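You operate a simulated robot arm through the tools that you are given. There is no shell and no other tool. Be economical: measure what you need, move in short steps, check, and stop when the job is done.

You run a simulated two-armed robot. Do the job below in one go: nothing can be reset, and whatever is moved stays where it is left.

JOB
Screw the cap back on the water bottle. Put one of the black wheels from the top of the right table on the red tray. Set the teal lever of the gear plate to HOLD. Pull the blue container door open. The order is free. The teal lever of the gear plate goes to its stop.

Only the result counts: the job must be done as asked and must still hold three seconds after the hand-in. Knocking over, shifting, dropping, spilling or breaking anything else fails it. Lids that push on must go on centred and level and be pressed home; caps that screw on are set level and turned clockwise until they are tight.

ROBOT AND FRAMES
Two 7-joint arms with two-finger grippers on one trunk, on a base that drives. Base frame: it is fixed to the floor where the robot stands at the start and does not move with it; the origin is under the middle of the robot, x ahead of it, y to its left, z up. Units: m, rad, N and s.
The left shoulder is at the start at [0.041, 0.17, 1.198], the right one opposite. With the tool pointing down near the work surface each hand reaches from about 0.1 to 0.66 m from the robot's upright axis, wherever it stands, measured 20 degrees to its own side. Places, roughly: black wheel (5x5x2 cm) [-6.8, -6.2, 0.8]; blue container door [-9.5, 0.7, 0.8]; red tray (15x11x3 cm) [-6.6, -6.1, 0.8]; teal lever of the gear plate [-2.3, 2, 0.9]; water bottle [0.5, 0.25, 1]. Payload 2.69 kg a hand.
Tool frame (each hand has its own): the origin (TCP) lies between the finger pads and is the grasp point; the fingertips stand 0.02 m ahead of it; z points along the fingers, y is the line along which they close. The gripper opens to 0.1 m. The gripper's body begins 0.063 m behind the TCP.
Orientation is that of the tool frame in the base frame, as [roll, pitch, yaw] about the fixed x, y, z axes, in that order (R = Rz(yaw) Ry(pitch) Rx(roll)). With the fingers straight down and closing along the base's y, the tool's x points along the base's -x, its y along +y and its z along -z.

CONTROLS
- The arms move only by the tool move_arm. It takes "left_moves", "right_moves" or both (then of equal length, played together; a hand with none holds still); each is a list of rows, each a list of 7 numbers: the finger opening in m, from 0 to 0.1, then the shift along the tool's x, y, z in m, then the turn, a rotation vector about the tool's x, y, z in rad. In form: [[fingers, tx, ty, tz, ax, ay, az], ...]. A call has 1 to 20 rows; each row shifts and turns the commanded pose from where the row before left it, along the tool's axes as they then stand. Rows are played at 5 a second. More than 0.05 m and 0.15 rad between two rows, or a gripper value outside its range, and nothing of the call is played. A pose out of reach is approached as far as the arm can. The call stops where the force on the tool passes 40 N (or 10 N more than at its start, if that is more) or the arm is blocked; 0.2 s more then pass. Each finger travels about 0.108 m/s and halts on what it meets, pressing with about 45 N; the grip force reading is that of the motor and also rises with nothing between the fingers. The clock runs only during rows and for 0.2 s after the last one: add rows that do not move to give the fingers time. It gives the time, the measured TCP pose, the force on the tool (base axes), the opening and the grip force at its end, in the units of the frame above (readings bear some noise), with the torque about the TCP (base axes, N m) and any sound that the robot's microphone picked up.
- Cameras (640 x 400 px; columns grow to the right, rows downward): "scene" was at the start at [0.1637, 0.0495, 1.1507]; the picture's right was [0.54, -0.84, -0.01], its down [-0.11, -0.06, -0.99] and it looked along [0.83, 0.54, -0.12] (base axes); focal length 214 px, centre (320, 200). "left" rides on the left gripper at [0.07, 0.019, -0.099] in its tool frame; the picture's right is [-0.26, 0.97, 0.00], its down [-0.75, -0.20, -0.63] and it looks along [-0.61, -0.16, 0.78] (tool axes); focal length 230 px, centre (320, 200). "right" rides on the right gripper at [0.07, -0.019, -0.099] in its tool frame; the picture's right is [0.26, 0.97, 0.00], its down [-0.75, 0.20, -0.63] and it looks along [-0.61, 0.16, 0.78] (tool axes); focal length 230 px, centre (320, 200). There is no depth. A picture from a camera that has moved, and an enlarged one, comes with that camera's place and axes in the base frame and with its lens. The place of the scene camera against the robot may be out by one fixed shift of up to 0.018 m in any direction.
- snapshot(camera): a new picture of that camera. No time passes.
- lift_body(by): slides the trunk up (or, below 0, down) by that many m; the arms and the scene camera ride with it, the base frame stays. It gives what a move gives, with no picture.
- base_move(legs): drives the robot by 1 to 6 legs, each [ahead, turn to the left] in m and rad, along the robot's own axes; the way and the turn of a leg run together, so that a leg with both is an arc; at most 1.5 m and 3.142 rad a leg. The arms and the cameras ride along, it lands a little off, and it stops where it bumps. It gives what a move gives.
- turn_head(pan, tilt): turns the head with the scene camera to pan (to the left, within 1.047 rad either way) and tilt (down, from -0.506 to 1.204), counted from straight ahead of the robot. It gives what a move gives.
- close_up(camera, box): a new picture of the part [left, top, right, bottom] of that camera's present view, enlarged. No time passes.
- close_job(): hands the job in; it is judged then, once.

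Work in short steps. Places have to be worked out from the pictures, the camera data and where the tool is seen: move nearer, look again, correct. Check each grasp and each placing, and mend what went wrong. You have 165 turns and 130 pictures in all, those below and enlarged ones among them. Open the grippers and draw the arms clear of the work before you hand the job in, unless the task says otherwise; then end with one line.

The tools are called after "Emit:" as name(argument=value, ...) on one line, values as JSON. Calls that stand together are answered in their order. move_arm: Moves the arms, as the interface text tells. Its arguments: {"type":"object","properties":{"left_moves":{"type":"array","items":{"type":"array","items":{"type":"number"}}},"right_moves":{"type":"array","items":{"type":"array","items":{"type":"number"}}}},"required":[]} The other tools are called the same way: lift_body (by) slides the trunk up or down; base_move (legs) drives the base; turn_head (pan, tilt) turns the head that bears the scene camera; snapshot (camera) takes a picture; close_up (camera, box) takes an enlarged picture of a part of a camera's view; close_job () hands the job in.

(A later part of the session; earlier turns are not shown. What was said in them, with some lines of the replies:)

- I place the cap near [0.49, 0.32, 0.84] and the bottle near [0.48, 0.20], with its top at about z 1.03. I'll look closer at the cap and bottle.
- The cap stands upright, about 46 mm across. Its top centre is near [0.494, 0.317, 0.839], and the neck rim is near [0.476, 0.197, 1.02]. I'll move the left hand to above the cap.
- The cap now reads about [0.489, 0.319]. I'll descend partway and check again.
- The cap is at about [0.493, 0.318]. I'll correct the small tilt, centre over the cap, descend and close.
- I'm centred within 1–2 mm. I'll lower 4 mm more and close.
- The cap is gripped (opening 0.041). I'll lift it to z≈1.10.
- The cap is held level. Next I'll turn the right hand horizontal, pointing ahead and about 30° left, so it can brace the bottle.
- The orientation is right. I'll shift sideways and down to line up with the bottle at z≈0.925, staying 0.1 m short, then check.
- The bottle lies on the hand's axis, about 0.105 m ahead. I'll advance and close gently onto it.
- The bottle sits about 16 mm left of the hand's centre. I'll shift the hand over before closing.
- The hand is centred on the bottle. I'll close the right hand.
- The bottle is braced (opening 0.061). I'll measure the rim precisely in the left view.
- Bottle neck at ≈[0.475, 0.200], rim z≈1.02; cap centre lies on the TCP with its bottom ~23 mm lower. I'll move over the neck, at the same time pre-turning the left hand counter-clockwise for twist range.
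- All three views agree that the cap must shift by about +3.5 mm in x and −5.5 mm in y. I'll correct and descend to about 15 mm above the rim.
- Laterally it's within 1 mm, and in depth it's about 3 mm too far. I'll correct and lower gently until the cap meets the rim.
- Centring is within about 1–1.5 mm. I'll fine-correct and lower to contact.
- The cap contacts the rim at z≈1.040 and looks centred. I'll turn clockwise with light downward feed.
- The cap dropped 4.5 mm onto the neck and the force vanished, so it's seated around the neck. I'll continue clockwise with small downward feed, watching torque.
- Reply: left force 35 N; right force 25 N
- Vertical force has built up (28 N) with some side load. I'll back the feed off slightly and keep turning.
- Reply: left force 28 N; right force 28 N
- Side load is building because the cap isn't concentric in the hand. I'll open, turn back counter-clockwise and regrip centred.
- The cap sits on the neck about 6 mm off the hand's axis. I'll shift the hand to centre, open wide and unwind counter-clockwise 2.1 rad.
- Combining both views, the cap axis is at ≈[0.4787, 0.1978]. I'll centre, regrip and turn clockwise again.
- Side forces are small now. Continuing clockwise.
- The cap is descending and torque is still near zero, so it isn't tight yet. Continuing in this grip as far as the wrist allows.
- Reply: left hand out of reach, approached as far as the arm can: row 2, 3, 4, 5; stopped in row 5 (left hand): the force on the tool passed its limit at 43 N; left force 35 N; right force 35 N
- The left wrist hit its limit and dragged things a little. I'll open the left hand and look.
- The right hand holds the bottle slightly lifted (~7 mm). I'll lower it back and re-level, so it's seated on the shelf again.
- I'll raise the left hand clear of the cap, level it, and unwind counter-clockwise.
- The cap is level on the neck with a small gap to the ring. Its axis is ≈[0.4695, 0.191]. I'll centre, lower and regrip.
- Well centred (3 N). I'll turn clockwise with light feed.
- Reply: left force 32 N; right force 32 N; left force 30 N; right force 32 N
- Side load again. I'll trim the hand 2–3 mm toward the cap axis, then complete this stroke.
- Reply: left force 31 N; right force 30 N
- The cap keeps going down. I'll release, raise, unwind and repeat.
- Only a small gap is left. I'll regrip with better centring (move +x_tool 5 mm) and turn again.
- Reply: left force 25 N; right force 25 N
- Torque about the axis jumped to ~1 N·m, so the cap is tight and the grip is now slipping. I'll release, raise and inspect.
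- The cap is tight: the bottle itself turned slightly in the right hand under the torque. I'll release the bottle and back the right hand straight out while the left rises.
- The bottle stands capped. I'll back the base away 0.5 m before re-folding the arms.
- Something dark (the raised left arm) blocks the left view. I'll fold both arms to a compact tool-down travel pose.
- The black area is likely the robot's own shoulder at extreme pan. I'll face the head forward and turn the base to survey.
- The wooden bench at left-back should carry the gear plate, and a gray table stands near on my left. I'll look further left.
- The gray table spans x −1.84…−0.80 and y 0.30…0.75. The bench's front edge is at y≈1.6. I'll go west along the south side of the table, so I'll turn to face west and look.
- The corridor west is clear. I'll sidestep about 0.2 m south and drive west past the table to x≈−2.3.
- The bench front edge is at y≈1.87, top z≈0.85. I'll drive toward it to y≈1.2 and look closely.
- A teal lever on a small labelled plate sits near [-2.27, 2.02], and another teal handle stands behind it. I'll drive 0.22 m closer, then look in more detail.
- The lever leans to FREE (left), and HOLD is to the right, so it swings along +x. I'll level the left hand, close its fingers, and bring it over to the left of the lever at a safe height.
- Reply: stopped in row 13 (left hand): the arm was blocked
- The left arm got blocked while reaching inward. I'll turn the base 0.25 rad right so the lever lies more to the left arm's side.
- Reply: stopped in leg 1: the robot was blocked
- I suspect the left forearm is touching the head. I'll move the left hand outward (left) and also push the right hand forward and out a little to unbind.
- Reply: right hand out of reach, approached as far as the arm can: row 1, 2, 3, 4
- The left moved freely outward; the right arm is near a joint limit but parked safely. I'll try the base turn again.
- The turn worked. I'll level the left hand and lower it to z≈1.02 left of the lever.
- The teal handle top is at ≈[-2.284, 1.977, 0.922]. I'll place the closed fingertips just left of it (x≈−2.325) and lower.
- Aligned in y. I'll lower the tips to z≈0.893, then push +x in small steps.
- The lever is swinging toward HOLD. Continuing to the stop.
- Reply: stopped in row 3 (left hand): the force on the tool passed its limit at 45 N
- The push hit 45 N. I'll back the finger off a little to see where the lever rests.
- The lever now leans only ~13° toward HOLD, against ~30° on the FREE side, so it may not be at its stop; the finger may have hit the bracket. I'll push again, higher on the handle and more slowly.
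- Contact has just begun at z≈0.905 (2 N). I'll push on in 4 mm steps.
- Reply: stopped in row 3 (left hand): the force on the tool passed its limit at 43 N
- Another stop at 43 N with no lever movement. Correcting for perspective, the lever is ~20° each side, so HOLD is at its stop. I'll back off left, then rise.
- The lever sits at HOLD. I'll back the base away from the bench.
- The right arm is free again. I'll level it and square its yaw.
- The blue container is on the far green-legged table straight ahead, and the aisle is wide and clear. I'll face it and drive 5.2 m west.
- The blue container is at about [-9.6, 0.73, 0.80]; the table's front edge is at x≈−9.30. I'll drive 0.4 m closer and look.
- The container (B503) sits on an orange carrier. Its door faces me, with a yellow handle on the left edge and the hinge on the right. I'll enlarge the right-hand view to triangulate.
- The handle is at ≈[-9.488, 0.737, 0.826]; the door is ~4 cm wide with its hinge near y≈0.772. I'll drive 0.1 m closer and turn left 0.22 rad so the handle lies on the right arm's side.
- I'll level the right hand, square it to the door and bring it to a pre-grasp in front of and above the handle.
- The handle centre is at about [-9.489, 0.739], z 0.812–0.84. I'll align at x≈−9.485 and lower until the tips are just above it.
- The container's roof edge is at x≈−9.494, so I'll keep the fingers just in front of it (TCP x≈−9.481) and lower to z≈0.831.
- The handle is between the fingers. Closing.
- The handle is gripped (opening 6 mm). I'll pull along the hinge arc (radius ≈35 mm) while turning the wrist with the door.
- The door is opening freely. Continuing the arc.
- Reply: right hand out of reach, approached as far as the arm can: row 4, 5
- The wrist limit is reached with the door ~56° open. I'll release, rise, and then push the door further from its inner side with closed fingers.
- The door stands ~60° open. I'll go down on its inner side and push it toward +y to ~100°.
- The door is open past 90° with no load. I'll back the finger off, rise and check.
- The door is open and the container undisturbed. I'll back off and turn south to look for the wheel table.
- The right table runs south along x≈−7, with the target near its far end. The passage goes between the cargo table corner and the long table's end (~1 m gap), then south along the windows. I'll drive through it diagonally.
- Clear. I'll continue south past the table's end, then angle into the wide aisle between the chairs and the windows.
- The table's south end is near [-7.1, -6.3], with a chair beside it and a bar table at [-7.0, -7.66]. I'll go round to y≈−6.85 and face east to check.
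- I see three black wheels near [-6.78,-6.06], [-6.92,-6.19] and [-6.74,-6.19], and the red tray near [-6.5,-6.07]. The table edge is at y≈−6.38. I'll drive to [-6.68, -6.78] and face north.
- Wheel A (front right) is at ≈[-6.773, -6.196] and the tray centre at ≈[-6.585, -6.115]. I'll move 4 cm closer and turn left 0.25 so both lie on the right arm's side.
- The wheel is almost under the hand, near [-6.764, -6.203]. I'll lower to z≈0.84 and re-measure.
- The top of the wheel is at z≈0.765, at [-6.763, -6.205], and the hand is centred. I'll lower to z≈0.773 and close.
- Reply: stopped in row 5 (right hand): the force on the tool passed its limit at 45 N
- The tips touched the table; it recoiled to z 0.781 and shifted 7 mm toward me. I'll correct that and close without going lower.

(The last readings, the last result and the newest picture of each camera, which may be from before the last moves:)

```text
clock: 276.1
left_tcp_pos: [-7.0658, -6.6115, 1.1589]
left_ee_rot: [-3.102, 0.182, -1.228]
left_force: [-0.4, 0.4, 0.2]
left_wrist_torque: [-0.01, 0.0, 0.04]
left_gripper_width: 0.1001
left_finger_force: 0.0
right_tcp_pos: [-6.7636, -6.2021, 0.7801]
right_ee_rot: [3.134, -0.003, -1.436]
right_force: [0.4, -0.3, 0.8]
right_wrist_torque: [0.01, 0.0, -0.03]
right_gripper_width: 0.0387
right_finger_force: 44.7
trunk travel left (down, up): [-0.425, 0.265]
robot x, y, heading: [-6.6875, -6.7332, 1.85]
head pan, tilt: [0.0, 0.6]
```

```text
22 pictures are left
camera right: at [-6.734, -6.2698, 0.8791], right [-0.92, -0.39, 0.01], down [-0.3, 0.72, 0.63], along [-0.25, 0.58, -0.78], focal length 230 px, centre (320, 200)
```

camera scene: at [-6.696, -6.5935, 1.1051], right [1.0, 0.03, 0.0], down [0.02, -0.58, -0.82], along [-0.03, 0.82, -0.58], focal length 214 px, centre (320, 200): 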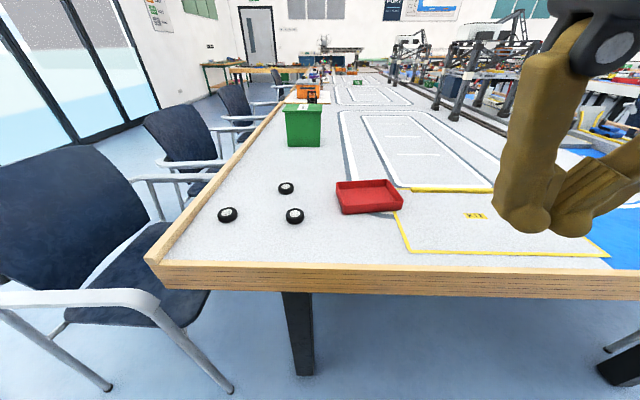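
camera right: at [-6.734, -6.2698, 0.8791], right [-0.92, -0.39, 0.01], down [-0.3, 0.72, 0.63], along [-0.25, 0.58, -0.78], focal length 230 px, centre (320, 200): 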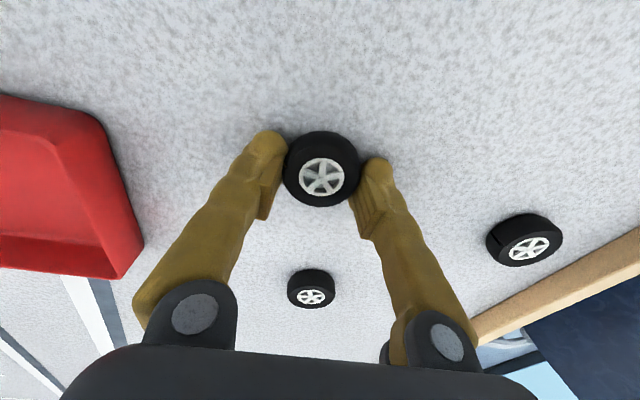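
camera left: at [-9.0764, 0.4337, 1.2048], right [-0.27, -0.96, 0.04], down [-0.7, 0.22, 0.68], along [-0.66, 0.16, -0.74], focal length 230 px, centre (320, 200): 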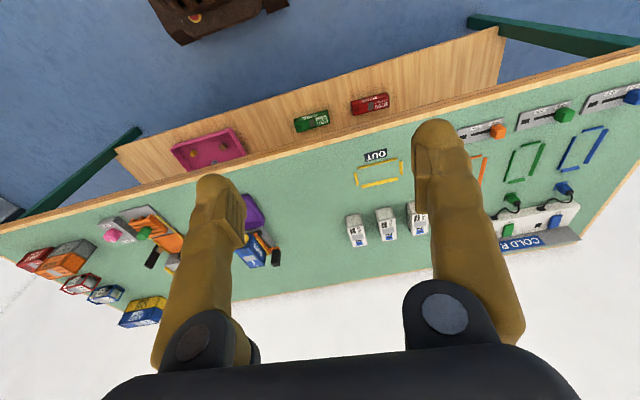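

The wheel is gripped. I'll lift 9 cm and look at the wheel and tray.

Emit:
move_arm(right_moves=[[0.02, 0, 0, -0.02, 0, 0, 0], [0.02, 0, 0, -0.035, 0, 0, 0], [0.02, 0, 0, -0.035, 0, 0, 0], [0.02, 0, -0.04, 0, 0, 0, 0], [0.02, 0, -0.04, 0, 0, 0, 0], [0.02, 0, 0, 0, 0, 0, 0], [0.02, 0, 0, 0, 0, 0, 0]])

Emit:
snapshot(camera="right")

Emit:
snapshot(camera="scene")

```text
clock: 277.7
left_tcp_pos: [-7.0659, -6.6104, 1.1589]
left_ee_rot: [-3.102, 0.182, -1.229]
left_force: [0.7, 0.0, -0.7]
left_wrist_torque: [0.02, 0.02, 0.0]
left_gripper_width: 0.1001
left_finger_force: 0.1
right_tcp_pos: [-6.684, -6.195, 0.8706]
right_ee_rot: [3.135, 0.0, -1.436]
right_force: [0.5, 0.1, -0.8]
right_wrist_torque: [0.01, 0.03, 0.0]
right_gripper_width: 0.0387
right_finger_force: 44.5
trunk travel left (down, up): [-0.425, 0.265]
robot x, y, heading: [-6.6884, -6.7312, 1.856]
head pan, tilt: [0.0, 0.6]
```

```text
21 pictures are left
camera right: at [-6.6545, -6.262, 0.9689], right [-0.92, -0.39, 0.01], down [-0.3, 0.72, 0.63], along [-0.25, 0.58, -0.78], focal length 230 px, centre (320, 200)
```

right: 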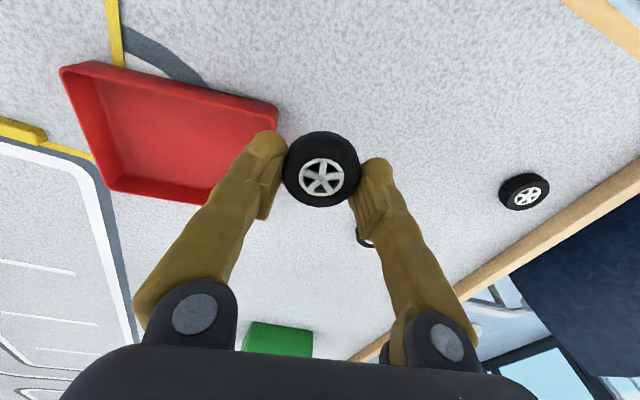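

```text
20 pictures are left
camera scene: at [-6.7408, -6.56, 1.1052], right [0.96, 0.28, 0.0], down [0.16, -0.56, -0.82], along [-0.23, 0.78, -0.58], focal length 214 px, centre (320, 200)
```

scene: 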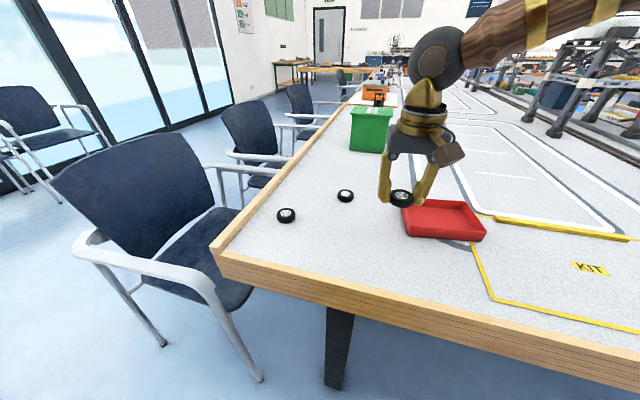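

The tray centre is at ≈[-6.581, -6.124]. I'll carry the wheel over it.

Emit:
move_arm(right_moves=[[0.02, -0.0189, -0.0372, 0, 0, 0, 0], [0.02, -0.0189, -0.0372, 0, 0, 0, 0], [0.02, -0.0189, -0.0372, 0, 0, 0, 0], [0.02, 0, 0, 0, 0, 0, 0], [0.02, 0, 0, 0.02, 0, 0, 0], [0.02, 0, 0, 0.02, 0, 0, 0], [0.02, 0, 0, 0, 0, 0, 0]])

Emit:
snapshot(camera="right")

Emit:
close_up(camera="scene", box=[370, 140, 530, 260])

```text
clock: 279.3
left_tcp_pos: [-7.0649, -6.6106, 1.1589]
left_ee_rot: [-3.101, 0.18, -1.229]
left_force: [0.1, 0.0, -0.3]
left_wrist_torque: [0.03, 0.02, -0.01]
left_gripper_width: 0.1
left_finger_force: 0.2
right_tcp_pos: [-6.5803, -6.1236, 0.8282]
right_ee_rot: [3.132, 0.001, -1.437]
right_force: [0.8, -0.4, -0.2]
right_wrist_torque: [0.0, -0.01, 0.0]
right_gripper_width: 0.0385
right_finger_force: 45.5
trunk travel left (down, up): [-0.425, 0.265]
robot x, y, heading: [-6.6903, -6.731, 1.854]
head pan, tilt: [0.0, 0.6]
```

```text
19 pictures are left
camera right: at [-6.5504, -6.1891, 0.9268], right [-0.92, -0.39, 0.01], down [-0.29, 0.72, 0.63], along [-0.25, 0.58, -0.78], focal length 230 px, centre (320, 200)
```

right: 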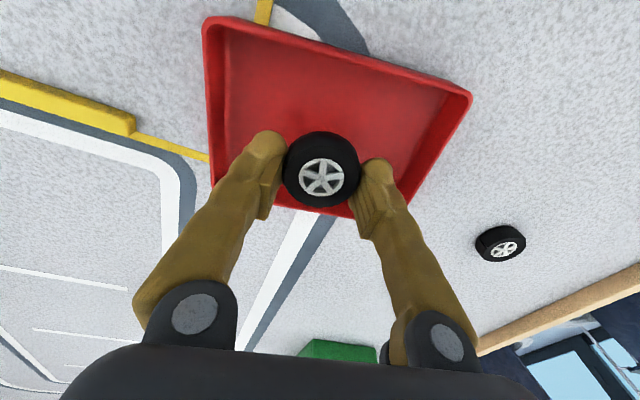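

```text
3.33 times, centred on (450, 200) of scene
camera zoom: at [-6.7409, -6.5599, 1.1052], right [0.96, 0.28, 0.0], down [0.16, -0.56, -0.82], along [-0.23, 0.78, -0.58], focal length 715 px, centre (-113, 200)
```

zoom: 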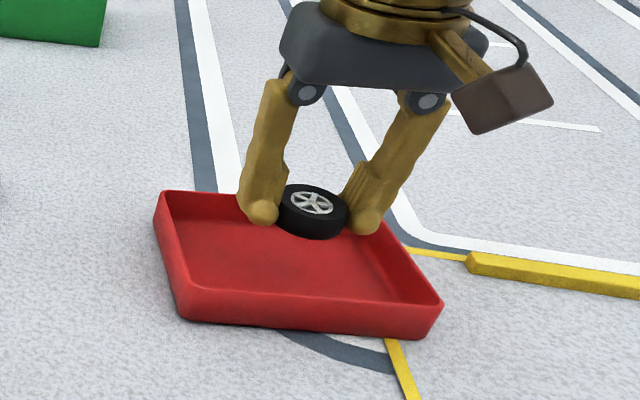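

The wheel hangs over the tray, roughly centred. I'll lower gently toward the floor of the tray.

Emit:
move_arm(right_moves=[[0.02, 0.003, 0, 0.012, 0, 0, 0], [0.02, 0, 0, 0.012, 0, 0, 0], [0.02, 0, 0, 0.008, 0, 0, 0], [0.02, 0, 0, 0.005, 0, 0, 0], [0.02, 0, 0, 0, 0, 0, 0]])

```text
clock: 280.5
left_tcp_pos: [-7.065, -6.6111, 1.1593]
left_ee_rot: [-3.101, 0.181, -1.228]
left_force: [-0.8, -0.4, 0.0]
left_wrist_torque: [-0.01, 0.0, 0.02]
left_gripper_width: 0.1003
left_finger_force: 0.1
right_tcp_pos: [-6.5818, -6.1242, 0.7919]
right_ee_rot: [3.133, 0.0, -1.437]
right_force: [-0.8, 0.0, 0.2]
right_wrist_torque: [-0.02, 0.0, 0.0]
right_gripper_width: 0.0394
right_finger_force: 45.2
trunk travel left (down, up): [-0.425, 0.265]
robot x, y, heading: [-6.6899, -6.7282, 1.854]
head pan, tilt: [0.0, 0.6]
```

Emit:
move_arm(right_moves=[[0.02, 0, 0, 0.003, 0, 0, 0], [0.02, 0, 0, 0.002, 0, 0, 0], [0.02, 0, 0, 0.001, 0, 0, 0], [0.02, 0, 0, 0, 0, 0, 0]])

Emit:
close_up(camera="scene", box=[370, 140, 530, 260])

```text
clock: 281.5
left_tcp_pos: [-7.0657, -6.611, 1.159]
left_ee_rot: [-3.099, 0.182, -1.228]
left_force: [0.7, -0.2, 0.5]
left_wrist_torque: [-0.03, 0.01, 0.0]
left_gripper_width: 0.1
left_finger_force: 0.0
right_tcp_pos: [-6.5803, -6.124, 0.785]
right_ee_rot: [3.133, -0.001, -1.436]
right_force: [-0.8, 0.6, -0.5]
right_wrist_torque: [-0.01, 0.0, -0.01]
right_gripper_width: 0.0396
right_finger_force: 44.7
trunk travel left (down, up): [-0.425, 0.265]
robot x, y, heading: [-6.688, -6.7302, 1.847]
head pan, tilt: [0.0, 0.6]
```

```text
3.33 times, centred on (450, 200) of scene
camera zoom: at [-6.7409, -6.5599, 1.1052], right [0.96, 0.28, 0.0], down [0.16, -0.56, -0.82], along [-0.23, 0.78, -0.58], focal length 715 px, centre (-113, 200)
```

zoom: 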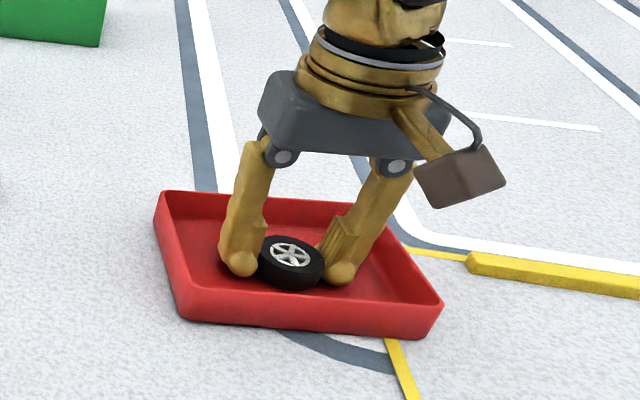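

The wheel is a millimetre or two above the tray floor. I'll ease down and open.

Emit:
move_arm(right_moves=[[0.02, 0, 0, 0.0015, 0, 0, 0], [0.02, 0, 0, 0.001, 0, 0, 0], [0.02, 0, 0, 0, 0, 0, 0]])

```text
clock: 282.3
left_tcp_pos: [-7.0658, -6.6118, 1.1598]
left_ee_rot: [-3.099, 0.182, -1.229]
left_force: [-0.2, 0.0, 0.5]
left_wrist_torque: [-0.01, 0.02, -0.03]
left_gripper_width: 0.0998
left_finger_force: 0.1
right_tcp_pos: [-6.5808, -6.1246, 0.7829]
right_ee_rot: [3.133, 0.002, -1.436]
right_force: [0.5, -0.6, 3.5]
right_wrist_torque: [-0.02, -0.08, 0.0]
right_gripper_width: 0.0398
right_finger_force: 45.0
trunk travel left (down, up): [-0.425, 0.265]
robot x, y, heading: [-6.6847, -6.7307, 1.851]
head pan, tilt: [0.0, 0.6]
```

Contact (3.5 N). I'll open slowly and lift straight up.

Emit:
move_arm(right_moves=[[0.05, 0, 0, 0, 0, 0, 0], [0.065, 0, 0, 0, 0, 0, 0], [0.07, 0, 0, 0, 0, 0, 0], [0.07, 0, 0, -0.02, 0, 0, 0], [0.07, 0, 0, -0.04, 0, 0, 0], [0.07, 0, 0, -0.045, 0, 0, 0], [0.07, 0, 0, -0.045, 0, 0, 0], [0.1, 0.04, 0, 0, 0, 0, 0], [0.1, 0.04, 0, 0, 0, 0, 0], [0.1, 0.04, 0, 0, 0, 0, 0], [0.1, 0, 0, 0, 0, 0, 0]])

Emit:
close_up(camera="scene", box=[220, 130, 540, 330])

```text
clock: 284.7
left_tcp_pos: [-7.0661, -6.611, 1.158]
left_ee_rot: [-3.101, 0.182, -1.23]
left_force: [-0.2, 0.2, 0.1]
left_wrist_torque: [-0.02, -0.01, 0.01]
left_gripper_width: 0.1
left_finger_force: 0.0
right_tcp_pos: [-6.5626, -6.2469, 0.9327]
right_ee_rot: [3.135, 0.001, -1.436]
right_force: [-0.4, 0.2, -0.7]
right_wrist_torque: [0.01, 0.01, -0.03]
right_gripper_width: 0.0998
right_finger_force: 0.0
trunk travel left (down, up): [-0.425, 0.265]
robot x, y, heading: [-6.6857, -6.7315, 1.854]
head pan, tilt: [0.0, 0.6]
```

```text
2.00 times, centred on (380, 230) of scene
camera zoom: at [-6.7411, -6.5596, 1.1051], right [0.96, 0.28, 0.0], down [0.16, -0.56, -0.82], along [-0.23, 0.78, -0.58], focal length 429 px, centre (200, 140)
```

zoom: 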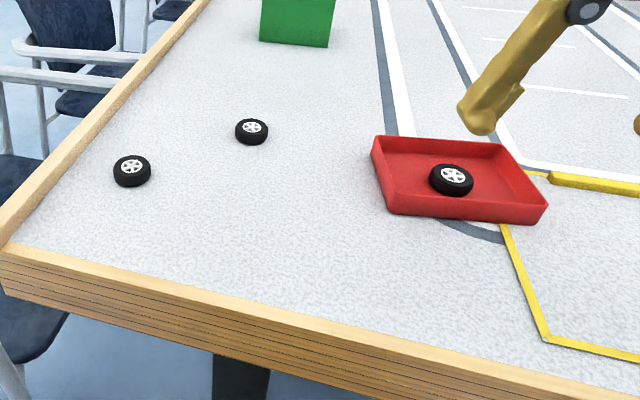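

The wheel lies flat in the red tray and the other wheels are undisturbed. I'll draw the right arm clear of the table before handing in.

Emit:
move_arm(right_moves=[[0.1, 0.04, 0, -0.02, 0, 0, 0], [0.1, 0.04, 0, -0.02, 0, 0, 0], [0.1, 0.04, 0, -0.02, 0, 0, 0], [0.1, 0.03, 0, 0, 0, 0, 0], [0.1, 0, 0, 0, 0, 0, 0]])

Emit:
snapshot(camera="scene")

```text
clock: 285.9
left_tcp_pos: [-7.0654, -6.6101, 1.1589]
left_ee_rot: [-3.1, 0.18, -1.229]
left_force: [-0.1, 0.1, -0.7]
left_wrist_torque: [0.0, -0.01, -0.01]
left_gripper_width: 0.1002
left_finger_force: 0.1
right_tcp_pos: [-6.5418, -6.3943, 0.994]
right_ee_rot: [3.137, 0.002, -1.435]
right_force: [0.1, -0.2, 0.1]
right_wrist_torque: [0.03, -0.03, -0.04]
right_gripper_width: 0.0999
right_finger_force: 0.0
trunk travel left (down, up): [-0.425, 0.265]
robot x, y, heading: [-6.6901, -6.728, 1.853]
head pan, tilt: [0.0, 0.6]
```

```text
15 pictures are left
camera scene: at [-6.7409, -6.56, 1.1051], right [0.96, 0.28, 0.0], down [0.16, -0.56, -0.82], along [-0.23, 0.78, -0.58], focal length 214 px, centre (320, 200)
```

scene: 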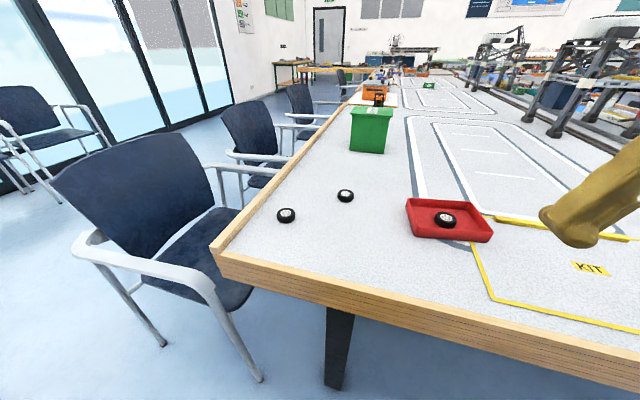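

All four parts are done and both arms are clear with open grippers, so I'm handing in.

Emit:
close_job()

```text
The job is handed in.
```

The job is handed in with all four parts done: the water bottle cap is screwed tight, the teal lever is at its HOLD stop, the blue container door is open past 90°, and one black wheel is on the red tray. While the cap was going on, the left arm hit its reach limit and dragged the bottle about 1 cm; it stayed upright and was set back on the shelf.
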